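You operate a simulated robot arm through the tools that you are given. There is no shell and no other tool. Be economical: measure what you need, move in short steps, check, and stop when the job is done.

Carry out the task below with a simulated robot arm. There is one attempt and no reset: what you move stays moved.

TASK
Lock the tube, press on the lamp base with the red label, then open the clamp.
Fine: the base lies beside the jig; lay it in the channel and use the press lever.
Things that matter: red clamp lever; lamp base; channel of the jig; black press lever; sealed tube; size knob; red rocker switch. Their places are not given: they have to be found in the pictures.

It is judged by the outcome, as a careful person would: the job done as asked, and still so three seconds after it is handed in. It fails if anything else is knocked over, pushed out of place, dropped, spilled or broken.

THE ROBOT
A 7-joint arm with a two-finger parallel gripper, fixed in place. Base frame: the origin is at the foot of the arm, x ahead of it, y to its left, z up; the work surface is at about z = 85.8. Lengths are in cm, angles in degrees, forces in N, time in s.
With the tool pointing down near the work surface it reaches from about 24 to 68 cm from the base axis. Its first joint turns from -66.0 to 66.0 degrees. Payload 2.4 kg.
Tool frame: the origin (TCP) lies between the finger pads and is the grasp point; the fingertips stand 3 cm ahead of it; z points along the fingers, y is the line along which they close. The gripper opens to 9.4 cm. The fingers are 2.8 cm wide and 1 cm thick; the gripper's body (5 by 9.6 cm) begins 5.5 cm behind the TCP.
Orientation is that of the tool frame in the base frame, as [roll, pitch, yaw] about the fixed x, y, z axes, in that order (R = Rz(yaw) Ry(pitch) Rx(roll)). With the fingers straight down and closing along the base's y, the tool's x points along the base's -x, its y along +y and its z along -z.

THE INTERFACE
- The arm moves only by the tool arm_command. Its argument "rows" is a list of rows, each a list of 7 numbers: the gripper command, from -1 (fully open) to 1 (shut), values between in proportion, then the shift along the tool's x, y, z in cm, then the turn, a rotation vector about the tool's x, y, z in degrees. In form: [[claw, tx, ty, tz, rx, ry, rz], ...]. A call has 1 to 20 rows; each row is the pose to reach, as a shift and turn from the pose commanded when the call began, along the tool's axes at that moment. A row lasts 0.2 s, in which the tool goes at most 5 cm and 8.6 degrees; a call with a longer step from one row to the next is refused whole, and so is a gripper value outside its range. A pose out of reach is approached as far as the arm can. The call stops where the force on the tool passes 70 N (or 10 N more than at its start, if that is more) or the arm is blocked; 0.2 s more then pass. The fingers move at their own pace (about 15.3 cm/s each) and stop on an object; they squeeze with about 22 N. The grip force told is the motor's: it shows also when the fingers shut on nothing. Time passes only in rows, and 0.2 s behind the last, so rows that repeat a pose let the fingers close. It gives the time, the measured TCP pose, the force on the tool (base axes), the opening and the grip force at its end, in the units of the frame above (readings bear some noise).
- Cameras (640 x 400 px; columns grow to the right, rows downward): "scene" is fixed at [2.92, 47.29, 146.57]; the picture's right is [-0.82, -0.57, 0.00], its down [-0.27, 0.39, -0.88] and it looks along [0.50, -0.73, -0.47] (base axes); focal length 369 px, centre (320, 200). "wrist" rides on the gripper at [-3.7, 0, -5.8] in the tool frame; the picture's right is [0.00, -1.00, 0.00], its down [0.97, 0.00, -0.24] and it looks along [0.24, 0.00, 0.97] (tool axes); focal length 218 px, centre (320, 200).
- snapshot(camera): a new picture of that camera. No time passes.
- measure_at(camera, pixels): there is no depth. For up to 12 entries [column, row, z] of the newest picture of that camera ("zoom" is the newest enlarged one), the place [x, y] in the base frame at which the ray of that pixel passes the height z, good to about 0.3 cm, but the place of the scene camera against the robot may be out by one fixed shift of up to 1.8 cm in any direction. No time passes.
- zoom(camera, box): a new picture of the part [left, top, right, bottom] of that camera's present view, enlarged. No time passes.
- job_done(): hands the job in; it is judged then, once.

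Work in short steps. Measure before you move; look again where a grasp or a placing could have gone wrong, and mend it. You have 80 turns and 34 pictures in all, the two below and enlarged ones among them. Open the gripper and draw the arm clear of the work before you hand the job in, unless the task says otherwise; then end with one line.

The tools are called as name(argument=value, ...) on one line, values as JSON. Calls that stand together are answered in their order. arm_command: Moves the arm, as the interface text tells. Its arguments: {"type":"object","properties":{"rows":{"type":"array"}},"required":["rows"]} The other tools are called the same way: snapshot (camera) takes a picture; measure_at (camera, pixels) gives the place at which the rays of pixels pass given heights; zoom (camera, box) takes an enlarged picture of a part of a camera's view; job_done () hands the job in.

At the start:

```text
time_s: 0.0
tcp_pos: [43.91, -3.97, 118.64]
tool_rot: [-179.9, 0.0, -180.0]
ft_force: [0.4, -0.6, 0.0]
finger_gap: 9.4
finger_force: 0.0
```

scene: 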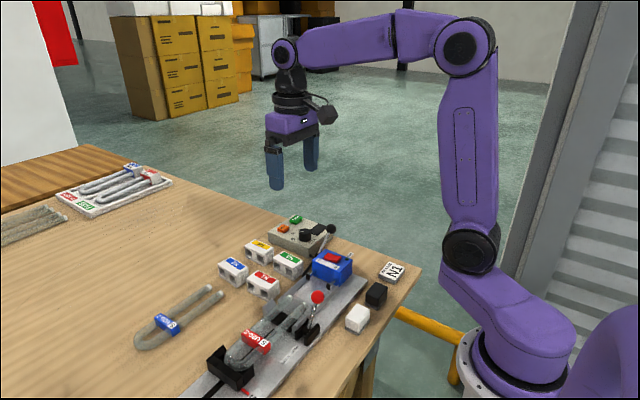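
wrist: 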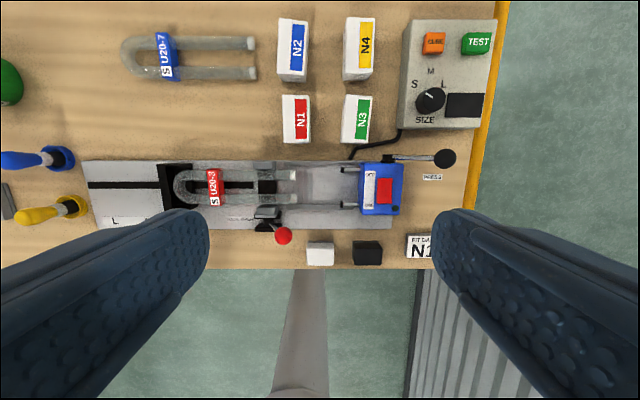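

I look closer at the jig from both cameras before measuring.

zoom(camera="wrist", box=[150, 80, 470, 280])

zoom(camera="scene", box=[180, 200, 420, 400])

zoom(camera="wrist", box=[340, 10, 500, 270])

```text
2.00 times, centred on (310, 180) of wrist
```

zoom: 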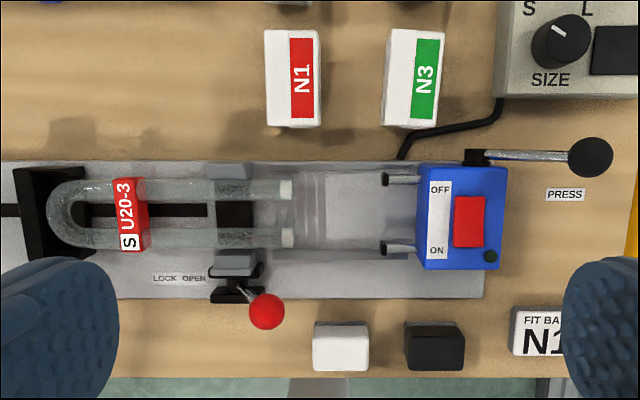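

```text
2.00 times, centred on (300, 300) of scene
```

zoom: 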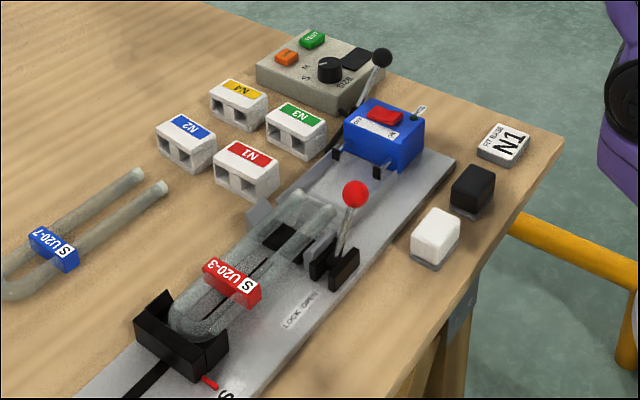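

```text
1.54 times, centred on (420, 140) of wrist
```

zoom: 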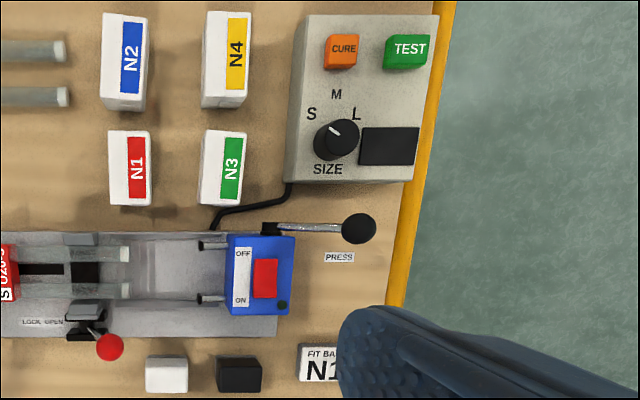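

The tube U20-3 is in the jig, the clamp lever is at OPEN, and base N1 (red label) is at wrist px (295,119), with holes facing +y. I measure the key points at candidate heights.

measure_at(camera="wrist", pixels=[[283, 96, 89.5], [310, 96, 89.5], [310, 140, 89.5], [283, 143, 89.5], [283, 236, 97], [283, 236, 93], [445, 158, 97], [445, 158, 93], [297, 180, 89], [342, 170, 89], [297, 205, 89], [342, 205, 89]])

measure_at(camera="scene", pixels=[[318, 297, 97], [318, 297, 93], [331, 229, 97], [331, 229, 93], [263, 286, 89.5], [262, 285, 89.5], [246, 278, 85.8], [248, 283, 85.8]])

```text
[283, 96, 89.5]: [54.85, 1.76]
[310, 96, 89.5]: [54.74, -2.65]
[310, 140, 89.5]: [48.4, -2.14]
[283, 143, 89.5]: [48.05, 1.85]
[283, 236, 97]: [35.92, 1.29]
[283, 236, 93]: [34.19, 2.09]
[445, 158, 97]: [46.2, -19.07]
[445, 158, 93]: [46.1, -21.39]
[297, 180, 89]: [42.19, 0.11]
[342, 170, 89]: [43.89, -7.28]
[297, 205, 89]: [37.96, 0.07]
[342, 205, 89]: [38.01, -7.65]
```

```text
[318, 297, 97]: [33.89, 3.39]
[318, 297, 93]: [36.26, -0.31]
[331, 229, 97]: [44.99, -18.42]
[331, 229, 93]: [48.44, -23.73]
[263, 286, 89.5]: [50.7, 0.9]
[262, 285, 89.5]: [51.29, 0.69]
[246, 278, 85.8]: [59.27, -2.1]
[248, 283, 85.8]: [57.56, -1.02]
```

Triangulated: red ball about (35.2, 1.6, 95.4), black ball about (46.1, -19.3, 96.7). I go lower for a closer view.

arm_command(rows=[[-1, 1, -1, 3, 0, 0, 0], [-1, 1, -2, 6, 0, 0, 0], [-1, 1, -2, 8, 0, 0, 0]])

snapshot(camera="wrist")

zoom(camera="wrist", box=[200, 150, 440, 300])

zoom(camera="scene", box=[270, 210, 390, 350])

```text
time_s: 0.8
tcp_pos: [42.94, -5.98, 110.41]
tool_rot: [-180.0, 0.0, -179.9]
ft_force: [-0.2, 0.8, 1.2]
finger_gap: 9.39
finger_force: 0.0
```

```text
28 pictures are left
```

wrist: 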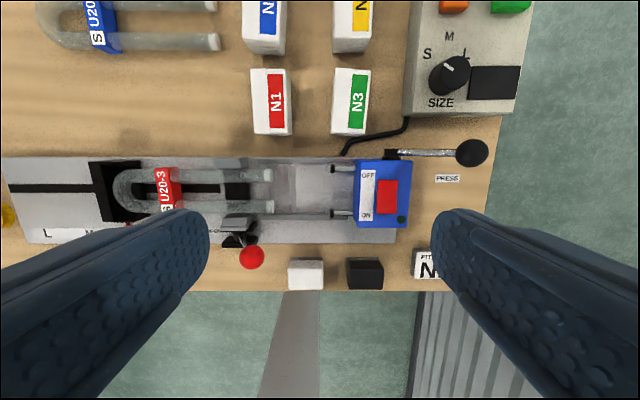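

```text
2.67 times, centred on (320, 225) of wrist
```

zoom: 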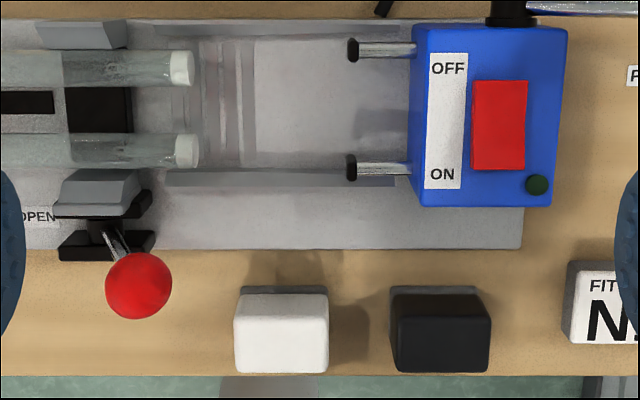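

```text
2.86 times, centred on (330, 280) of scene
```

zoom: 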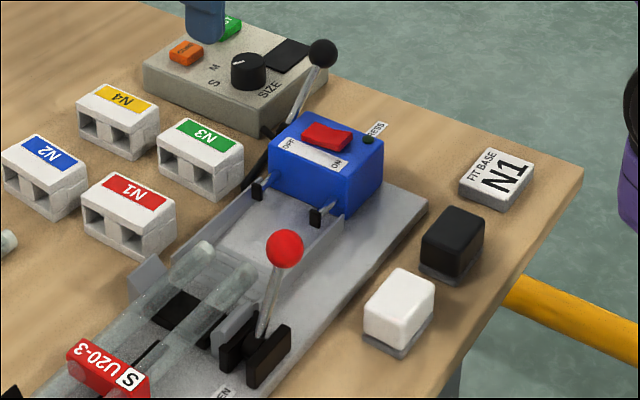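

I measure the lever pivots, the channel and the label with the closer picture.

measure_at(camera="wrist", pixels=[[251, 257, 95.4], [240, 234, 89], [472, 152, 96.7], [390, 154, 90], [272, 176, 89], [274, 206, 89], [331, 169, 89], [331, 214, 89], [250, 69, 90], [288, 69, 90], [291, 134, 90], [255, 135, 90]])

measure_at(camera="zoom", pixels=[[285, 248, 95.4], [262, 340, 87], [323, 53, 96.7], [270, 130, 89], [140, 262, 85.8], [175, 228, 85.8], [86, 222, 85.8], [177, 200, 89.5], [134, 230, 89.5], [83, 200, 89.5], [127, 172, 89.5]])

```text
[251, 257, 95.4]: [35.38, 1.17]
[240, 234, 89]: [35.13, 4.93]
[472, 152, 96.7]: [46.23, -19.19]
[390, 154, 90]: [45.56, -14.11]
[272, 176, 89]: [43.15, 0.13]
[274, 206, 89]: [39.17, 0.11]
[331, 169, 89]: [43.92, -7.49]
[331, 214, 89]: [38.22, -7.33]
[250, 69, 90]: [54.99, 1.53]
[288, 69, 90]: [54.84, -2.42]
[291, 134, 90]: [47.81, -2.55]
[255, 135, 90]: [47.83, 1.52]
```

```text
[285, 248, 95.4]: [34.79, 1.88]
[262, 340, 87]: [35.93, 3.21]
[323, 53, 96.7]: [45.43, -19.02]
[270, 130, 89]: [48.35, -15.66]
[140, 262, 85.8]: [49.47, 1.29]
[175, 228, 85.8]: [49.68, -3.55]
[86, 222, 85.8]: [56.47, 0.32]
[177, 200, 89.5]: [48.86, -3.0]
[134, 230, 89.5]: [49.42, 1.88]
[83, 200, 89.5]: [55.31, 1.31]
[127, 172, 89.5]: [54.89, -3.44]
```

Ball of the clamp lever is at (35.3, 1.3, 95.4). I shut the fingers and go down on its -y side.

arm_command(rows=[[1, 3.8, 1.7, 2, 0, 0, 0], [1, 7.6, 3.4, 4, 0, 0, 0], [1, 7.6, 3.4, 8, 0, 0, 0], [1, 7.6, 3.4, 12, 0, 0, 0], [1, 7.6, 3.4, 13.9, 0, 0, 0]])

snapshot(camera="scene")

```text
time_s: 2.0
tcp_pos: [35.15, -2.54, 96.54]
tool_rot: [179.9, 0.0, 179.9]
ft_force: [-0.6, -0.8, -0.2]
finger_gap: 0.0
finger_force: 21.7
```

```text
25 pictures are left
```

scene: 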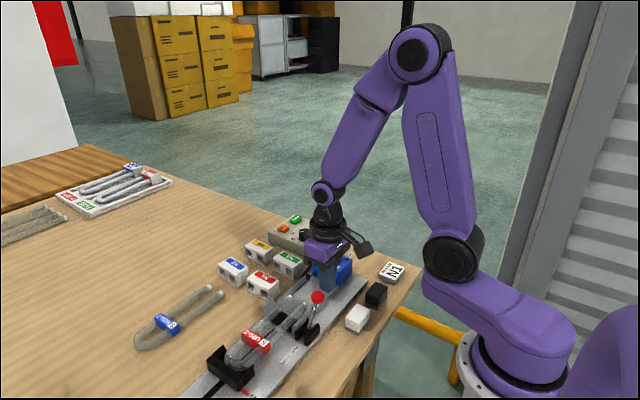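

Fingers are beside the ball. I push +y in small steps.

arm_command(rows=[[1, 0, 0.7, 0, 0, 0, 0], [1, 0, 1.4, 0, 0, 0, 0], [1, 0, 2.1, 0, 0, 0, 0], [1, 0, 2.8, 0, 0, 0, 0], [1, 0, 3.5, 0, 0, 0, 0], [1, 0, 4.2, 0, 0, 0, 0], [1, 0, 4.9, 0, 0, 0, 0], [1, 0, 5.5, 0, 0, 0, 0]])

zoom(camera="scene", box=[230, 220, 390, 360])

```text
time_s: 3.8
tcp_pos: [35.25, 2.95, 96.66]
tool_rot: [180.0, 0.0, 180.0]
ft_force: [0.0, 0.5, 0.1]
finger_gap: 0.0
finger_force: 22.4
```

```text
2.86 times, centred on (310, 290) of scene
```

zoom: 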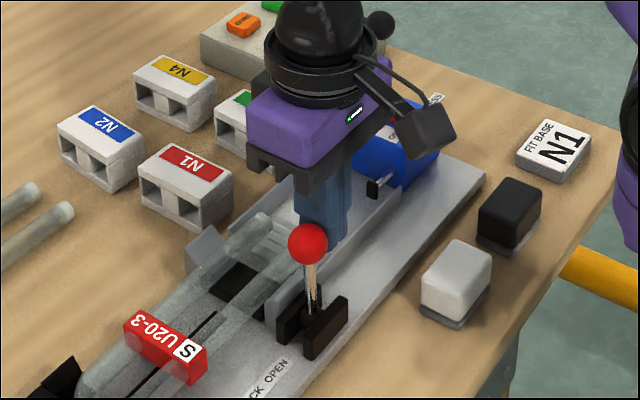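

The lever moves with little force and is near upright. I push on.

arm_command(rows=[[1, 0, 0.6, 0, 0, 0, 0], [1, 0, 1.2, 0, 0, 0, 0], [1, 0, 1.8, 0.1, 0, 0, 0], [1, 0, 2.4, 0.3, 0, 0, 0], [1, 0, 3.0, 0.5, 0, 0, 0]])

zoom(camera="scene", box=[230, 220, 390, 360])

```text
time_s: 5.0
tcp_pos: [35.21, 5.95, 96.22]
tool_rot: [180.0, 0.0, 180.0]
ft_force: [1.0, 0.1, 0.1]
finger_gap: 0.0
finger_force: 21.5
```

```text
2.86 times, centred on (310, 290) of scene
```

zoom: 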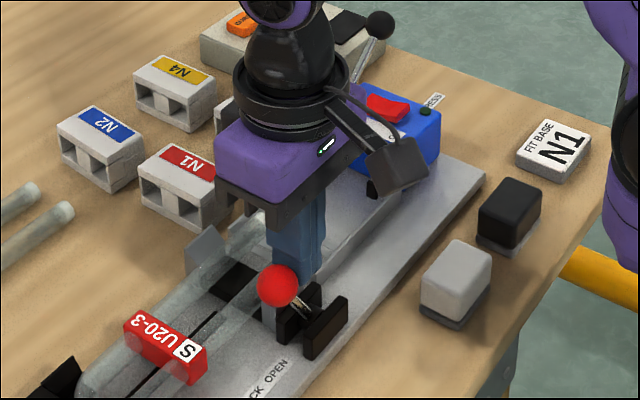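

Ball is now leaning toward LOCK with no stop yet; I continue, following its arc down a little.

arm_command(rows=[[1, 0, 0.5, 0.2, 0, 0, 0], [1, 0, 1.0, 0.5, 0, 0, 0], [1, 0, 1.5, 0.9, 0, 0, 0], [1, 0, 2.0, 1.3, 0, 0, 0]])

zoom(camera="scene", box=[230, 220, 390, 360])

```text
time_s: 5.6
tcp_pos: [35.19, 6.41, 95.88]
tool_rot: [-179.8, -0.1, 179.5]
ft_force: [-5.2, -18.4, 30.1]
finger_gap: 0.02
finger_force: 21.9
stopped in row 3: the force on the tool passed its limit (the readings are from after the stop); the commanded pose is now the measured one
```

```text
2.86 times, centred on (310, 290) of scene
```

zoom: 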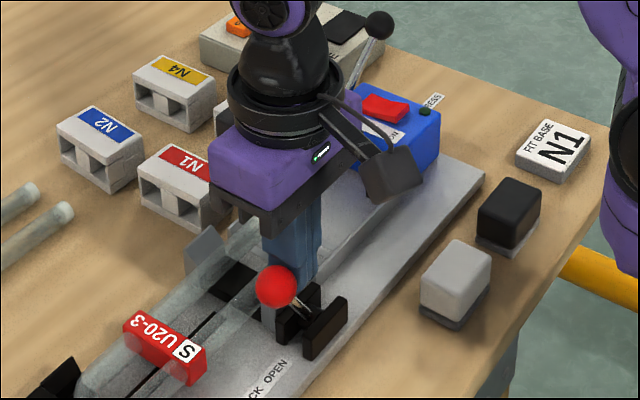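

The lever hit its end stop (force -18 N in y). I back off, rise and look from above, already on the way to the base.

arm_command(rows=[[1, 0, -1.0, 0, 0, 0, 0], [1, 0, -2, -1, 0, 0, 0], [1, 0, -3, -5, 0, 0, 0], [1, 0, -4, -9, 0, 0, 0], [-1, -3, -5, -12, 0, 0, 0], [-1, -6, -6, -12, 0, 0, 0]])

snapshot(camera="wrist")

zoom(camera="scene", box=[200, 220, 390, 380])

```text
time_s: 7.0
tcp_pos: [41.19, 0.44, 107.76]
tool_rot: [-179.9, -0.1, 179.6]
ft_force: [-0.2, 0.1, 0.0]
finger_gap: 9.4
finger_force: 0.1
```

```text
21 pictures are left
```

wrist: 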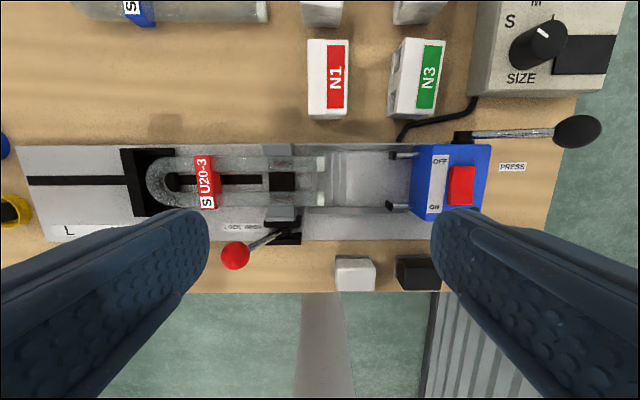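

```text
2.50 times, centred on (295, 300) of scene
```

zoom: 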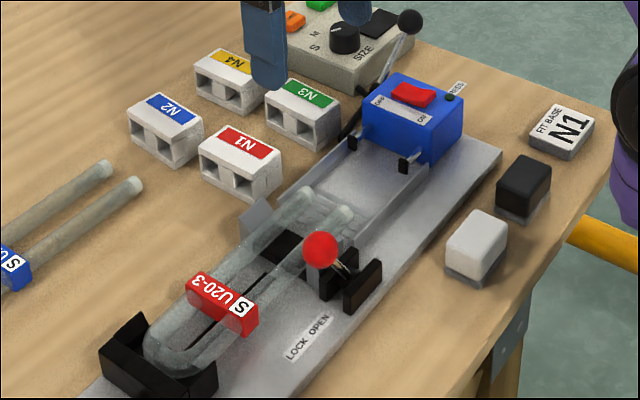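

Lever is over LOCK and holds there. Next base N1: I measure its top and the channel again from this nearer picture.

measure_at(camera="wrist", pixels=[[307, 40, 90], [349, 40, 90], [349, 114, 90], [310, 115, 90], [392, 114, 88], [325, 161, 89], [325, 200, 89], [391, 156, 89], [387, 205, 89], [335, 150, 87.5], [335, 207, 87.5]])

zoom(camera="wrist", box=[260, 20, 500, 220])

```text
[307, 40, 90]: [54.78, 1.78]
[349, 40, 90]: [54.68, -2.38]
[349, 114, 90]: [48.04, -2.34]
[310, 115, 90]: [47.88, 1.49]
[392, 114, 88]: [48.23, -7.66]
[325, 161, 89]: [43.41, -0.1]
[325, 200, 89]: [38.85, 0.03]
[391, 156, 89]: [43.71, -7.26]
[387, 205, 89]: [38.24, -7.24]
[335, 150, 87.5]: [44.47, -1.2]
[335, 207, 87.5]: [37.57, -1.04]
```

```text
2.00 times, centred on (380, 120) of wrist
```

zoom: 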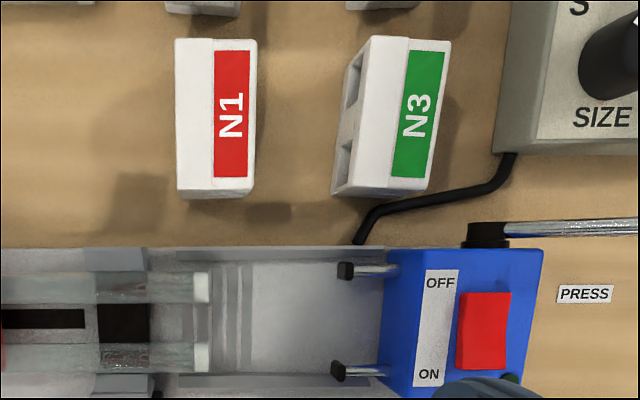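

Base centre is about (51.35, -0.4), channel axis x≈41.05. I go over the base with a 6 cm opening and descend.

arm_command(rows=[[-0.28, -4, -0.4, 0, 0, 0, -0.4], [-0.28, -8, -0.84, 0, 0, 0, -0.4], [-0.28, -10.16, -0.84, 4, 0, 0, -0.4], [-0.28, -10.16, -0.84, 8, 0, 0, -0.4], [-0.28, -10.16, -0.84, 10, 0, 0, -0.4]])

snapshot(camera="wrist")

```text
time_s: 8.2
tcp_pos: [51.4, -0.52, 97.86]
tool_rot: [-179.9, 0.1, -179.9]
ft_force: [-0.3, 1.1, 0.7]
finger_gap: 6.05
finger_force: 0.2
```

```text
18 pictures are left
```

wrist: 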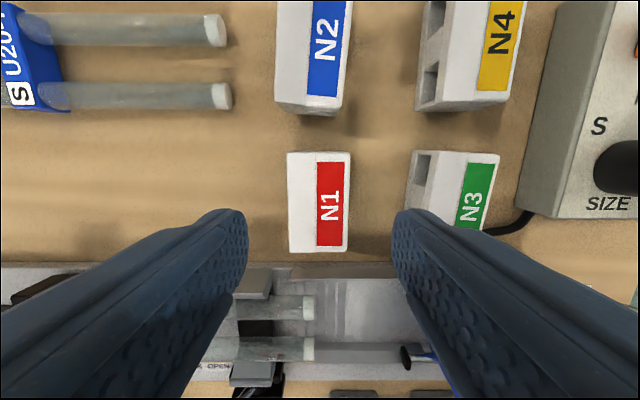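

measure_at(camera="wrist", pixels=[[288, 152, 90], [350, 152, 90], [348, 246, 90], [289, 247, 90], [288, 152, 89], [348, 246, 89], [410, 205, 86]])

```text
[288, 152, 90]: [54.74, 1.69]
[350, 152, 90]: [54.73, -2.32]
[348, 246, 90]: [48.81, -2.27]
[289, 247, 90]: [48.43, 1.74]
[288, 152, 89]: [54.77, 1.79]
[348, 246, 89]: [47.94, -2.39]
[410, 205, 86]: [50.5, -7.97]
```

Base top is at about z 89.2, centre (51.4, -0.3). I descend and grip.

arm_command(rows=[[-0.28, 0, 0.2, 4, 0, 0, 0], [-0.28, 0, 0.2, 7, 0, 0, 0], [-0.28, 0, 0.2, 8.2, 0, 0, 0], [0.1, 0, 0.2, 8.2, 0, 0, 0], [0.3, 0, 0.2, 8.2, 0, 0, 0], [0.6, 0, 0.2, 8.2, 0, 0, 0], [1, 0, 0.2, 8.2, 0, 0, 0], [1, 0, 0.2, 8.2, 0, 0, 0]])

```text
time_s: 10.0
tcp_pos: [51.3, -0.33, 89.57]
tool_rot: [-179.9, -0.1, -179.9]
ft_force: [0.9, -1.1, 2.6]
finger_gap: 4.37
finger_force: 21.8
```

Gripped (gap 4.37). I lift and carry it over the channel, then look.

arm_command(rows=[[1, 0, 0, -2, 0, 0, 0], [1, 0, 0, -5, 0, 0, 0], [1, 0, 0, -8, 0, 0, 0], [1, 3.5, -1.1, -8, 0, 0, 0], [1, 7, -2.2, -8, 0, 0, 0], [1, 10.3, -3.3, -8, 0, 0, 0], [1, 10.3, -3.3, -8, 0, 0, 0]])

snapshot(camera="wrist")

zoom(camera="scene", box=[210, 200, 390, 340])

```text
time_s: 11.6
tcp_pos: [41.17, -3.35, 97.67]
tool_rot: [-179.8, 0.1, -179.8]
ft_force: [-0.3, 0.0, -0.4]
finger_gap: 4.4
finger_force: 21.7
```

```text
17 pictures are left
```

wrist: 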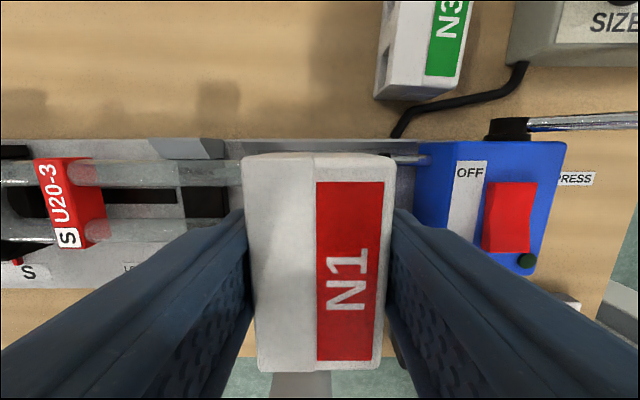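

```text
2.86 times, centred on (300, 270) of scene
```

zoom: 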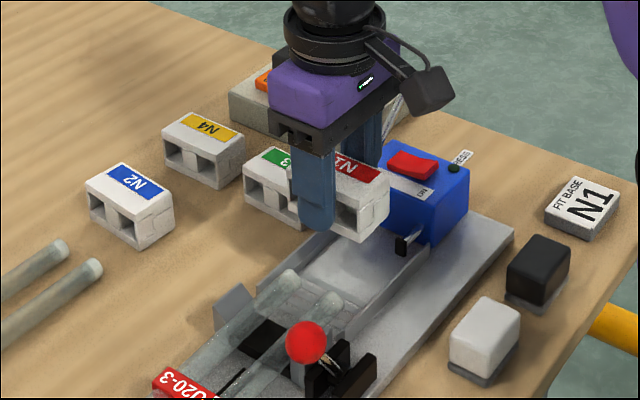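

measure_at(camera="wrist", pixels=[[315, 155, 97.3], [315, 368, 97.3], [245, 250, 97.3], [393, 250, 97.3], [170, 172, 88], [170, 230, 88], [232, 152, 88], [232, 142, 88], [400, 159, 89]])

```text
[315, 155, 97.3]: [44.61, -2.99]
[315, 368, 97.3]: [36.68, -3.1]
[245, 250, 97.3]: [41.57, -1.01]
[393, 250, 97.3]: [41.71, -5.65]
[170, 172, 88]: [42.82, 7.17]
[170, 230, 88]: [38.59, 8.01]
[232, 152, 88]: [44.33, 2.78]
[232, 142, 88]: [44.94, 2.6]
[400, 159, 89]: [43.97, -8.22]
```

Before lowering I check the base's far edge against the rail.

zoom(camera="wrist", box=[200, 120, 440, 270])

```text
2.67 times, centred on (320, 195) of wrist
```

zoom: 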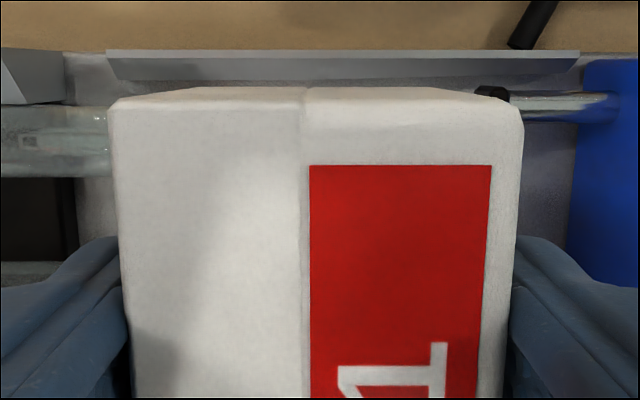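

Base far face is at x≈44.55, channel wall about 44.4–44.9, so I shift it -0.15 in x and lower it partly.

arm_command(rows=[[1, 0.15, -0.1, 2, 0, 0, 0], [1, 0.15, -0.1, 4, 0, 0, 0], [1, 0.15, -0.1, 5, 0, 0, 0], [1, 0.15, -0.1, 5.6, 0, 0, 0]])

zoom(camera="scene", box=[250, 220, 370, 320])

zoom(camera="wrist", box=[140, 80, 500, 320])

```text
time_s: 12.6
tcp_pos: [40.96, -3.59, 91.98]
tool_rot: [-179.9, 0.0, -179.9]
ft_force: [-0.7, -0.3, 0.0]
finger_gap: 4.4
finger_force: 22.6
```

```text
4.00 times, centred on (310, 270) of scene
```

zoom: 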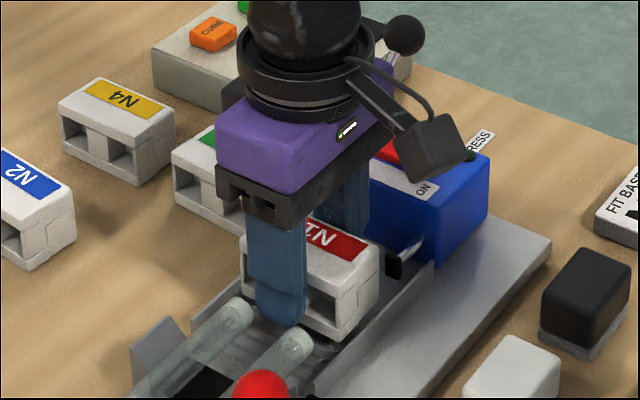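

```text
1.67 times, centred on (320, 200) of wrist
```

zoom: 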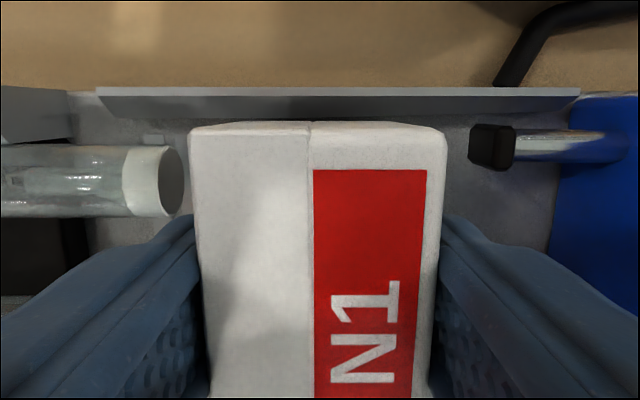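

Base sits between the rails with clearance, tube end and pins clear. I lower in small steps to touch.

arm_command(rows=[[1, 0, 0, 0.3, 0, 0, 0], [1, 0, 0, 0.6, 0, 0, 0], [1, 0, 0, 0.8, 0, 0, 0], [1, 0, 0, 1.0, 0, 0, 0]])

```text
time_s: 13.6
tcp_pos: [41.0, -3.64, 91.0]
tool_rot: [-179.9, -0.1, -180.0]
ft_force: [-0.1, -0.7, -0.7]
finger_gap: 4.36
finger_force: 21.9
```

arm_command(rows=[[1, 0, 0, 0.15, 0, 0, 0], [1, 0, 0, 0.3, 0, 0, 0], [1, 0, 0, 0.4, 0, 0, 0]])

```text
time_s: 14.4
tcp_pos: [41.07, -3.73, 90.78]
tool_rot: [-179.8, 0.2, -180.0]
ft_force: [-1.7, -0.6, 17.9]
finger_gap: 4.39
finger_force: 22.3
```

Contact at TCP z 90.8 (18 N up), i.e. bottom at about z 87. I check that this is the floor and not a rail.

zoom(camera="scene", box=[250, 220, 370, 320])

zoom(camera="wrist", box=[140, 80, 500, 320])

```text
4.00 times, centred on (310, 270) of scene
```

zoom: 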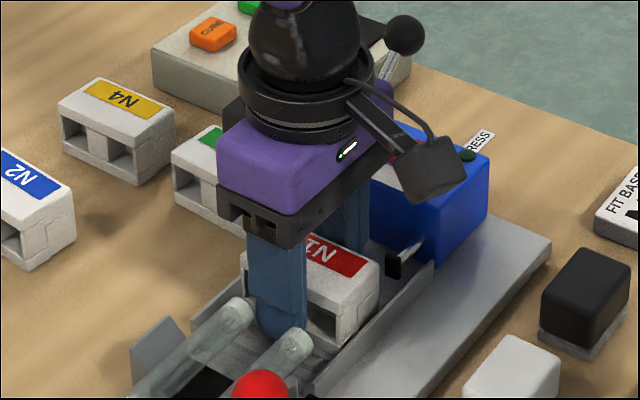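

```text
1.67 times, centred on (320, 200) of wrist
```

zoom: 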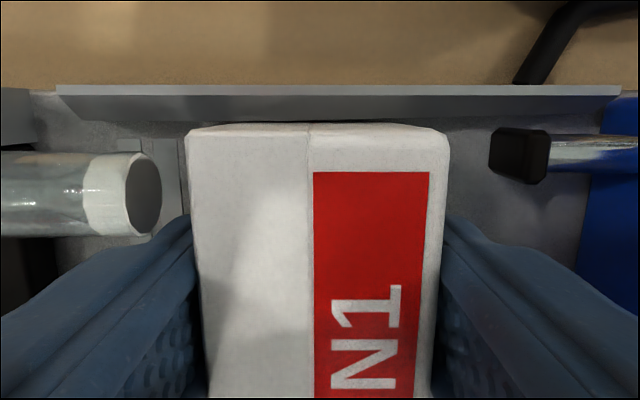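

It rests on the floor between the rails. I relieve the press, open a little and rise.

arm_command(rows=[[1, 0, 0, -0.15, 0, 0, 0], [-0.25, 0, 0, -0.15, 0, 0, 0], [-0.25, 0, 0, -0.2, 0, 0, 0], [-0.25, 0, 0, -2, 0, 0, 0], [-0.25, 0, 0, -5, 0, 0, 0], [-0.25, 0, 0, -9, 0, 0, 0], [-0.25, 0, 0, -13, 0, 0, 0], [-0.25, 0, 0, -17, 0, 0, 0]])

snapshot(camera="wrist")

zoom(camera="scene", box=[250, 200, 390, 320])

```text
time_s: 16.2
tcp_pos: [40.97, -3.59, 107.57]
tool_rot: [-179.9, -0.1, -180.0]
ft_force: [-0.3, -0.1, -0.9]
finger_gap: 5.84
finger_force: 0.1
```

```text
10 pictures are left
```

wrist: 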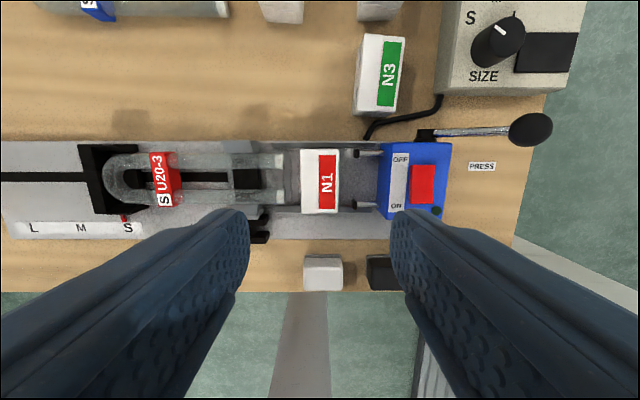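

```text
3.33 times, centred on (320, 260) of scene
```

zoom: 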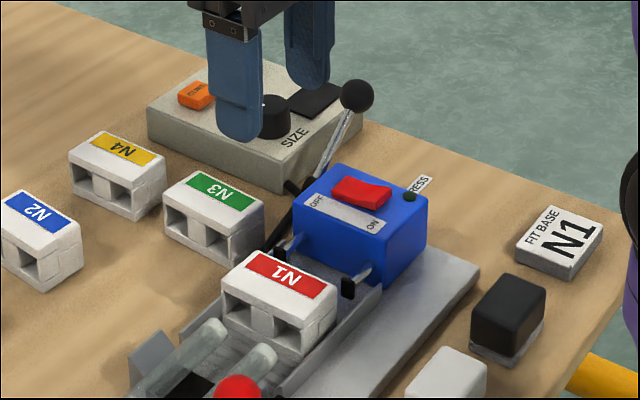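

Base N1 is in the channel facing the tube. Now I shut the fingers and go to the -y side of the black press ball (46.2, -19.3, 96.7).

arm_command(rows=[[1, -1.3, -4.7, 0, 0, 0, 0], [1, -2.6, -9.4, 0, 0, 0, 0], [1, -3.9, -14.1, 0, 0, 0, 0], [1, -5.2, -18.8, 0, 0, 0, 0], [1, -5.2, -18.9, 4, 0, 0, 0], [1, -5.2, -18.9, 8, 0, 0, 0], [1, -5.2, -18.9, 9.8, 0, 0, 0]])

zoom(camera="scene", box=[250, 180, 410, 310])

```text
time_s: 17.8
tcp_pos: [46.11, -22.99, 97.94]
tool_rot: [-179.4, 0.3, 179.8]
ft_force: [-2.0, -15.4, 10.7]
finger_gap: 0.01
finger_force: 22.0
```

```text
3.08 times, centred on (330, 245) of scene
```

zoom: 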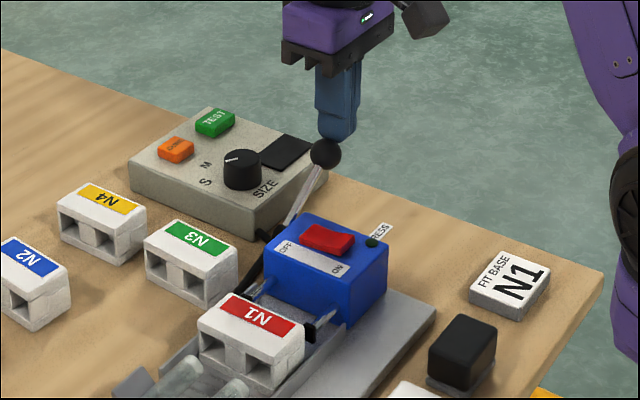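

The fingers touch the ball's upper -y side (ball bigger than judged, unmoved). I draw back, go lower, then push.

arm_command(rows=[[1, 0, -1.0, 0, 0, 0, 0], [1, 0, -1.2, 1, 0, 0, 0], [1, 0, -1.2, 2.2, 0, 0, 0]])

snapshot(camera="wrist")

```text
time_s: 18.6
tcp_pos: [46.15, -24.1, 95.69]
tool_rot: [-179.6, 0.2, 179.9]
ft_force: [0.6, -16.3, 6.2]
finger_gap: 0.02
finger_force: 22.4
```

```text
7 pictures are left
```

wrist: 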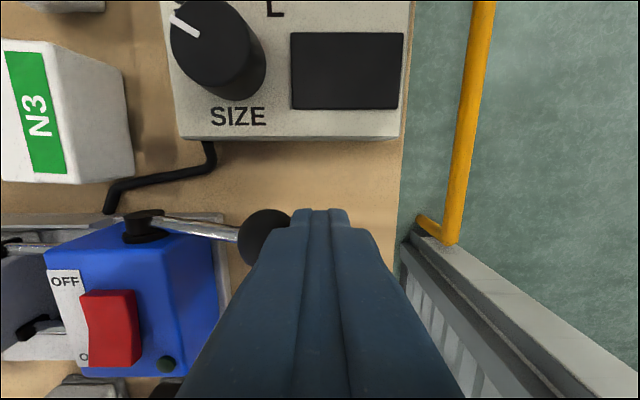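

measure_at(camera="wrist", pixels=[[266, 237, 97], [266, 237, 96], [266, 237, 95], [266, 237, 94], [325, 212, 92.7], [142, 218, 91], [142, 218, 92], [241, 237, 95], [266, 209, 95]])

```text
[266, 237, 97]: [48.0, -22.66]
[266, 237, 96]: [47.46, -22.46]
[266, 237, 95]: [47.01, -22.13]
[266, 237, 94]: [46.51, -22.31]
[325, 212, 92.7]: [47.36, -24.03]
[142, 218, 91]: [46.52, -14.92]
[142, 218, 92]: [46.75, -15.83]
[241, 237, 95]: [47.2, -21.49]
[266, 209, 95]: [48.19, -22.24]
```

arm_command(rows=[[1, 0, -1.0, 0, 0, 0, 0], [1, 0, -1.5, 0, 0, 0, 0]])

zoom(camera="scene", box=[250, 180, 410, 310])

```text
time_s: 19.2
tcp_pos: [46.15, -25.14, 95.6]
tool_rot: [-180.0, -0.2, -179.9]
ft_force: [0.0, 0.1, 0.0]
finger_gap: 0.0
finger_force: 22.0
```

```text
3.08 times, centred on (330, 245) of scene
```

zoom: 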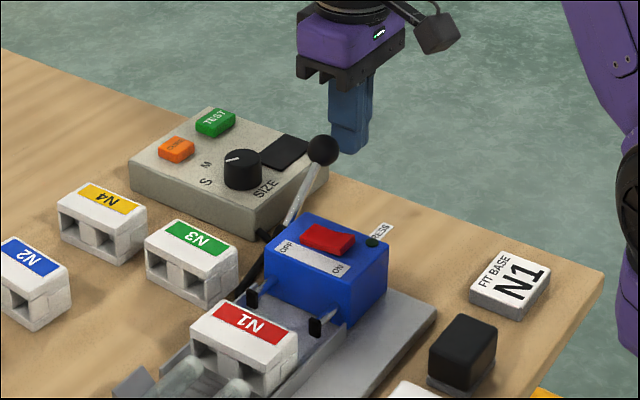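

Comparing pictures, my descent pushed the ball down, and the pins have come out and moved the base toward the tube: the press stroke is downward. Ball is now at about (46.4, -22.3, 93.5). I rise, go over it and press down from above.

arm_command(rows=[[1, 0, 0, -2, 0, 0, 0], [1, 0, 0, -4, 0, 0, 0], [1, -0.2, 1.5, -4, 0, 0, 0], [1, -0.2, 2.6, -4, 0, 0, 0], [1, -0.2, 2.6, -3.2, 0, 0, 0], [1, -0.2, 2.6, -2.6, 0, 0, 0], [1, -0.2, 2.6, -2.0, 0, 0, 0], [1, -0.2, 2.6, -1.4, 0, 0, 0]])

```text
time_s: 21.0
tcp_pos: [46.47, -23.21, 97.33]
tool_rot: [-179.2, 0.5, 179.6]
ft_force: [-0.4, -36.2, 21.2]
finger_gap: 0.02
finger_force: 22.1
```

The force (-36 N in y) says I am still on the ball's outer side; I rise and come 1.8 cm further in.

arm_command(rows=[[1, 0, 0, -2, 0, 0, 0], [1, 0, 0, -3.5, 0, 0, 0], [1, 0, 1.6, -3.5, 0, 0, 0]])

snapshot(camera="wrist")

```text
time_s: 21.8
tcp_pos: [46.32, -20.77, 100.56]
tool_rot: [179.9, -0.2, -179.9]
ft_force: [0.4, 0.6, 0.2]
finger_gap: 0.0
finger_force: 22.2
```

```text
5 pictures are left
```

wrist: 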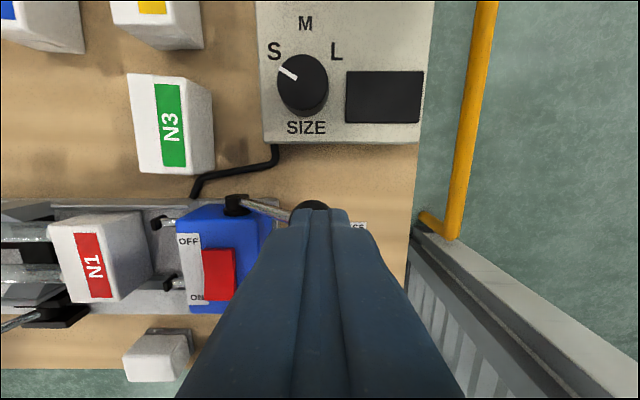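

Ball sits near (46.5, -20.3, 96): the lever springs back between presses. From above it I now press down along its arc.

arm_command(rows=[[1, 0, 0.4, 0, 0, 0, 0], [1, 0, 0.2, 0.5, 0, 0, 0], [1, 0, -0.1, 1.0, 0, 0, 0], [1, 0, -0.5, 1.5, 0, 0, 0], [1, 0, -0.8, 2.0, 0, 0, 0], [1, 0, -1.1, 2.6, 0, 0, 0]])

```text
time_s: 23.2
tcp_pos: [46.34, -22.27, 98.0]
tool_rot: [-179.7, 0.1, -180.0]
ft_force: [1.1, -4.7, 2.5]
finger_gap: 0.02
finger_force: 22.4
```

arm_command(rows=[[1, 0, 0.3, 0.4, 0, 0, 0], [1, 0, 0.2, 1.0, 0, 0, 0], [1, 0, 0.1, 1.6, 0, 0, 0], [1, 0, 0.0, 2.2, 0, 0, 0], [1, 0, 0.0, 2.8, 0, 0, 0]])

```text
time_s: 24.4
tcp_pos: [46.46, -22.09, 95.16]
tool_rot: [-180.0, 0.0, -179.9]
ft_force: [0.4, -1.2, 1.3]
finger_gap: 0.0
finger_force: 22.1
```

zoom(camera="scene", box=[250, 190, 390, 310])

```text
3.33 times, centred on (320, 250) of scene
```

zoom: 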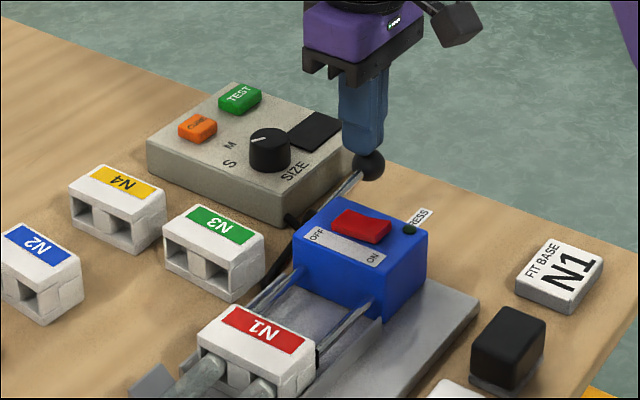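

The ball is under the fingers, the pins have pushed the base up to the tube ends. I press on till the stop.

arm_command(rows=[[1, 0, 0.0, 0.5, 0, 0, 0], [1, 0, 0.0, 1.0, 0, 0, 0], [1, 0, 0.1, 1.5, 0, 0, 0], [1, 0, 0.2, 2.0, 0, 0, 0], [1, 0, 0.3, 2.5, 0, 0, 0]])

```text
time_s: 25.3
tcp_pos: [46.35, -22.23, 94.21]
tool_rot: [-179.7, 0.2, -179.9]
ft_force: [-11.0, 5.5, 29.4]
finger_gap: 0.01
finger_force: 21.8
stopped in row 4: the force on the tool passed its limit (the readings are from after the stop); the commanded pose is now the measured one
```

Stopped on the force limit; I press once more slowly to learn whether it is the end stop.

arm_command(rows=[[1, 0, 0.0, 0.3, 0, 0, 0], [1, 0, 0.0, 0.6, 0, 0, 0], [1, 0, 0.0, 0.8, 0, 0, 0], [1, 0, 0.0, 0.8, 0, 0, 0]])

zoom(camera="scene", box=[250, 200, 390, 320])

```text
time_s: 25.8
tcp_pos: [46.49, -22.15, 94.34]
tool_rot: [-179.7, 0.4, -179.9]
ft_force: [-11.2, 5.7, 28.6]
finger_gap: 0.0
finger_force: 22.0
stopped in row 2: the force on the tool passed its limit (the readings are from after the stop); the commanded pose is now the measured one
```

```text
3.33 times, centred on (320, 260) of scene
```

zoom: 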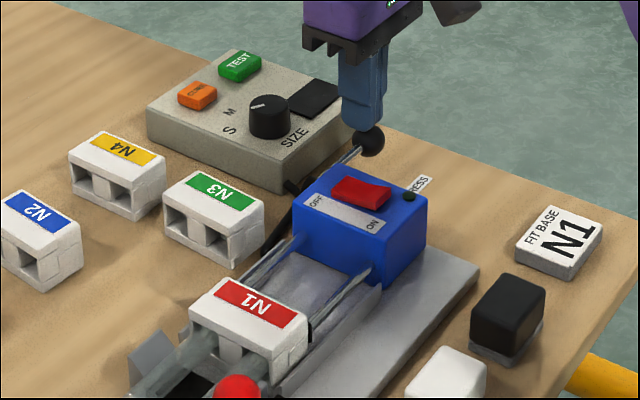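

Hard stop reached: tube ends are inside the base. I rise gently to let the lever return, go back over the jig and look.

arm_command(rows=[[1, 0, 0.2, -0.8, 0, 0, 0], [1, 0, 0.4, -1.6, 0, 0, 0], [1, 0, 0.6, -2.6, 0, 0, 0], [1, 0, 0.8, -3.8, 0, 0, 0], [1, 0, 1, -5.5, 0, 0, 0], [1, 0, 1, -9.5, 0, 0, 0], [1, 0, 1, -13.5, 0, 0, 0], [1, 1, 5.5, -13.5, 0, 0, 0], [1, 2, 10, -13.5, 0, 0, 0], [1, 3, 14.5, -13.5, 0, 0, 0], [1, 4, 19, -13.5, 0, 0, 0], [1, 5, 23.4, -13.5, 0, 0, 0]])

snapshot(camera="wrist")

```text
time_s: 28.4
tcp_pos: [41.56, 1.4, 107.56]
tool_rot: [-179.6, 0.3, 180.0]
ft_force: [0.8, -0.3, -0.1]
finger_gap: 0.02
finger_force: 21.5
```

```text
2 pictures are left
```

wrist: 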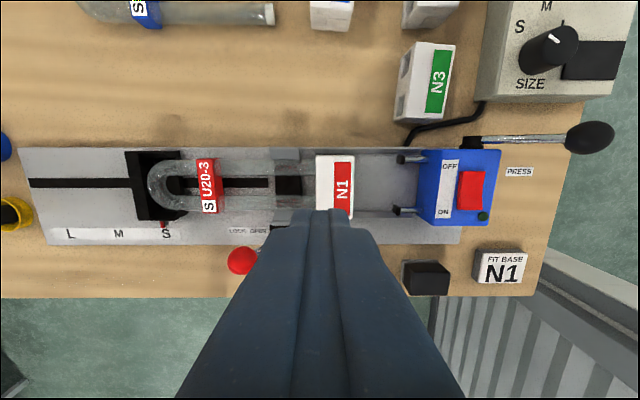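

Base N1 is straight on the tube ends and the press is back. I measure the red ball at (241,260) and the base edge.

measure_at(camera="wrist", pixels=[[241, 260, 93], [241, 260, 94], [241, 260, 95], [316, 180, 90.5], [354, 180, 90.5], [218, 185, 89]])

```text
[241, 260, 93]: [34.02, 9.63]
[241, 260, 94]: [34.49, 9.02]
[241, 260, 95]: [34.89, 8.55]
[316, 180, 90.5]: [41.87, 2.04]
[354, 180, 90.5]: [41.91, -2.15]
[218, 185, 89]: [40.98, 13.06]
```

Ball is about (35.1, 8.5, 95). I go down on its +y side at y≈12.2.

arm_command(rows=[[1, 2.2, 3.6, 0, 0, 0, 0], [1, 4.4, 7.2, 0, 0, 0, 0], [1, 6.4, 10.8, 0, 0, 0, 0], [1, 6.4, 10.8, 4, 0, 0, 0], [1, 6.4, 10.8, 8, 0, 0, 0], [1, 6.4, 10.8, 11.3, 0, 0, 0]])

```text
time_s: 29.8
tcp_pos: [35.2, 12.08, 96.08]
tool_rot: [-179.6, 0.3, -180.0]
ft_force: [-0.1, 0.5, 0.4]
finger_gap: 0.0
finger_force: 22.0
```

Free of contact. I push in -y in short steps toward OPEN.

arm_command(rows=[[1, 0, -0.7, 0, 0, 0, 0], [1, 0, -1.4, 0, 0, 0, 0], [1, 0, -2.1, 0, 0, 0, 0], [1, 0, -2.8, 0, 0, 0, 0], [1, 0, -3.5, 0, 0, 0, 0], [1, 0, -4.2, 0, 0, 0, 0], [1, 0, -4.9, 0, 0, 0, 0], [1, 0, -5.6, 0, 0, 0, 0], [1, 0, -6.3, 0, 0, 0, 0], [1, 0, -7.0, 0, 0, 0, 0], [1, 0, -7.6, 0, 0, 0, 0]])

```text
time_s: 30.9
tcp_pos: [35.24, 9.47, 96.29]
tool_rot: [-179.8, 0.6, -179.6]
ft_force: [-5.5, 6.6, 14.2]
finger_gap: 0.0
finger_force: 22.2
stopped in row 5: the force on the tool passed its limit (the readings are from after the stop); the commanded pose is now the measured one
```

Stopped by force at y 9.5. I look at how the fingers meet the ball.

zoom(camera="scene", box=[240, 230, 370, 340])

```text
3.64 times, centred on (305, 285) of scene
```

zoom: 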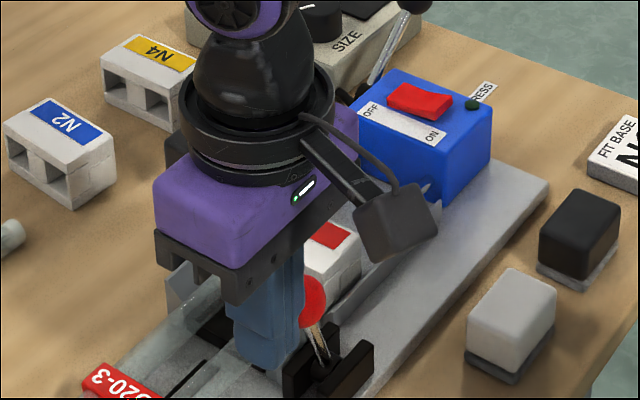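

The lever has left LOCK (ball now about y 7.2) but loads the fingers upward; I go on more slowly, rising along its arc.

arm_command(rows=[[1, 0, -0.2, -0.2, 0, 0, 0], [1, 0, -0.5, -0.4, 0, 0, 0], [1, 0, -0.8, -0.6, 0, 0, 0], [1, 0, -1.1, -0.8, 0, 0, 0], [1, 0, -1.5, -0.9, 0, 0, 0], [1, 0, -1.9, -1.0, 0, 0, 0]])

```text
time_s: 32.3
tcp_pos: [35.22, 7.42, 97.3]
tool_rot: [-179.7, 0.7, -179.7]
ft_force: [0.3, 0.3, 0.2]
finger_gap: 0.02
finger_force: 22.0
```

Moving freely now. On to the OPEN end.

arm_command(rows=[[1, 0, -0.5, 0.1, 0, 0, 0], [1, 0, -1.0, 0.2, 0, 0, 0], [1, 0, -1.5, 0.3, 0, 0, 0], [1, 0, -2.0, 0.4, 0, 0, 0], [1, 0, -2.5, 0.5, 0, 0, 0], [1, 0, -3.0, 0.6, 0, 0, 0], [1, 0, -3.5, 0.7, 0, 0, 0], [1, 0, -4.0, 0.8, 0, 0, 0], [1, 0, -4.4, 0.9, 0, 0, 0]])

```text
time_s: 34.3
tcp_pos: [35.13, 3.52, 96.35]
tool_rot: [-180.0, 0.7, -179.4]
ft_force: [-4.2, 38.7, 14.9]
finger_gap: 0.01
finger_force: 22.6
```

End stop at OPEN (39 N, ball about y 1.3). I back off, rise, open the gripper and take the last picture.

arm_command(rows=[[1, 0, 1.0, 0, 0, 0, 0], [1, 0, 2, 0, 0, 0, 0], [1, 0, 2, -4, 0, 0, 0], [1, 0, 2, -8, 0, 0, 0], [1, -1, 2, -12, 0, 0, 0], [-1, -4, 2, -16, 0, 0, 0], [-1, -7, 1, -18, 0, 0, 0], [-1, -7, 0, -18, 0, 0, 0]])

snapshot(camera="wrist")

```text
time_s: 36.1
tcp_pos: [42.0, 3.17, 114.55]
tool_rot: [-179.9, 0.6, -179.6]
ft_force: [0.2, 0.1, 0.1]
finger_gap: 9.4
finger_force: 0.0
```

```text
0 pictures are left
```

wrist: 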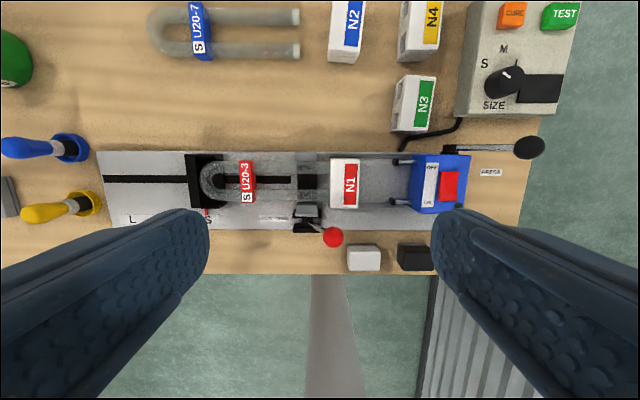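

Lever is at OPEN (ball at px 333,237), base N1 sits on the tube, the press lever is back and everything else is in place. The gripper is open and the arm is clear, so I hand in.

job_done()

```text
The job is handed in.
```

I locked the tube, pressed base N1 (red label) onto its ends with the press lever until it hit a hard stop, opened the clamp again, and handed the job in.
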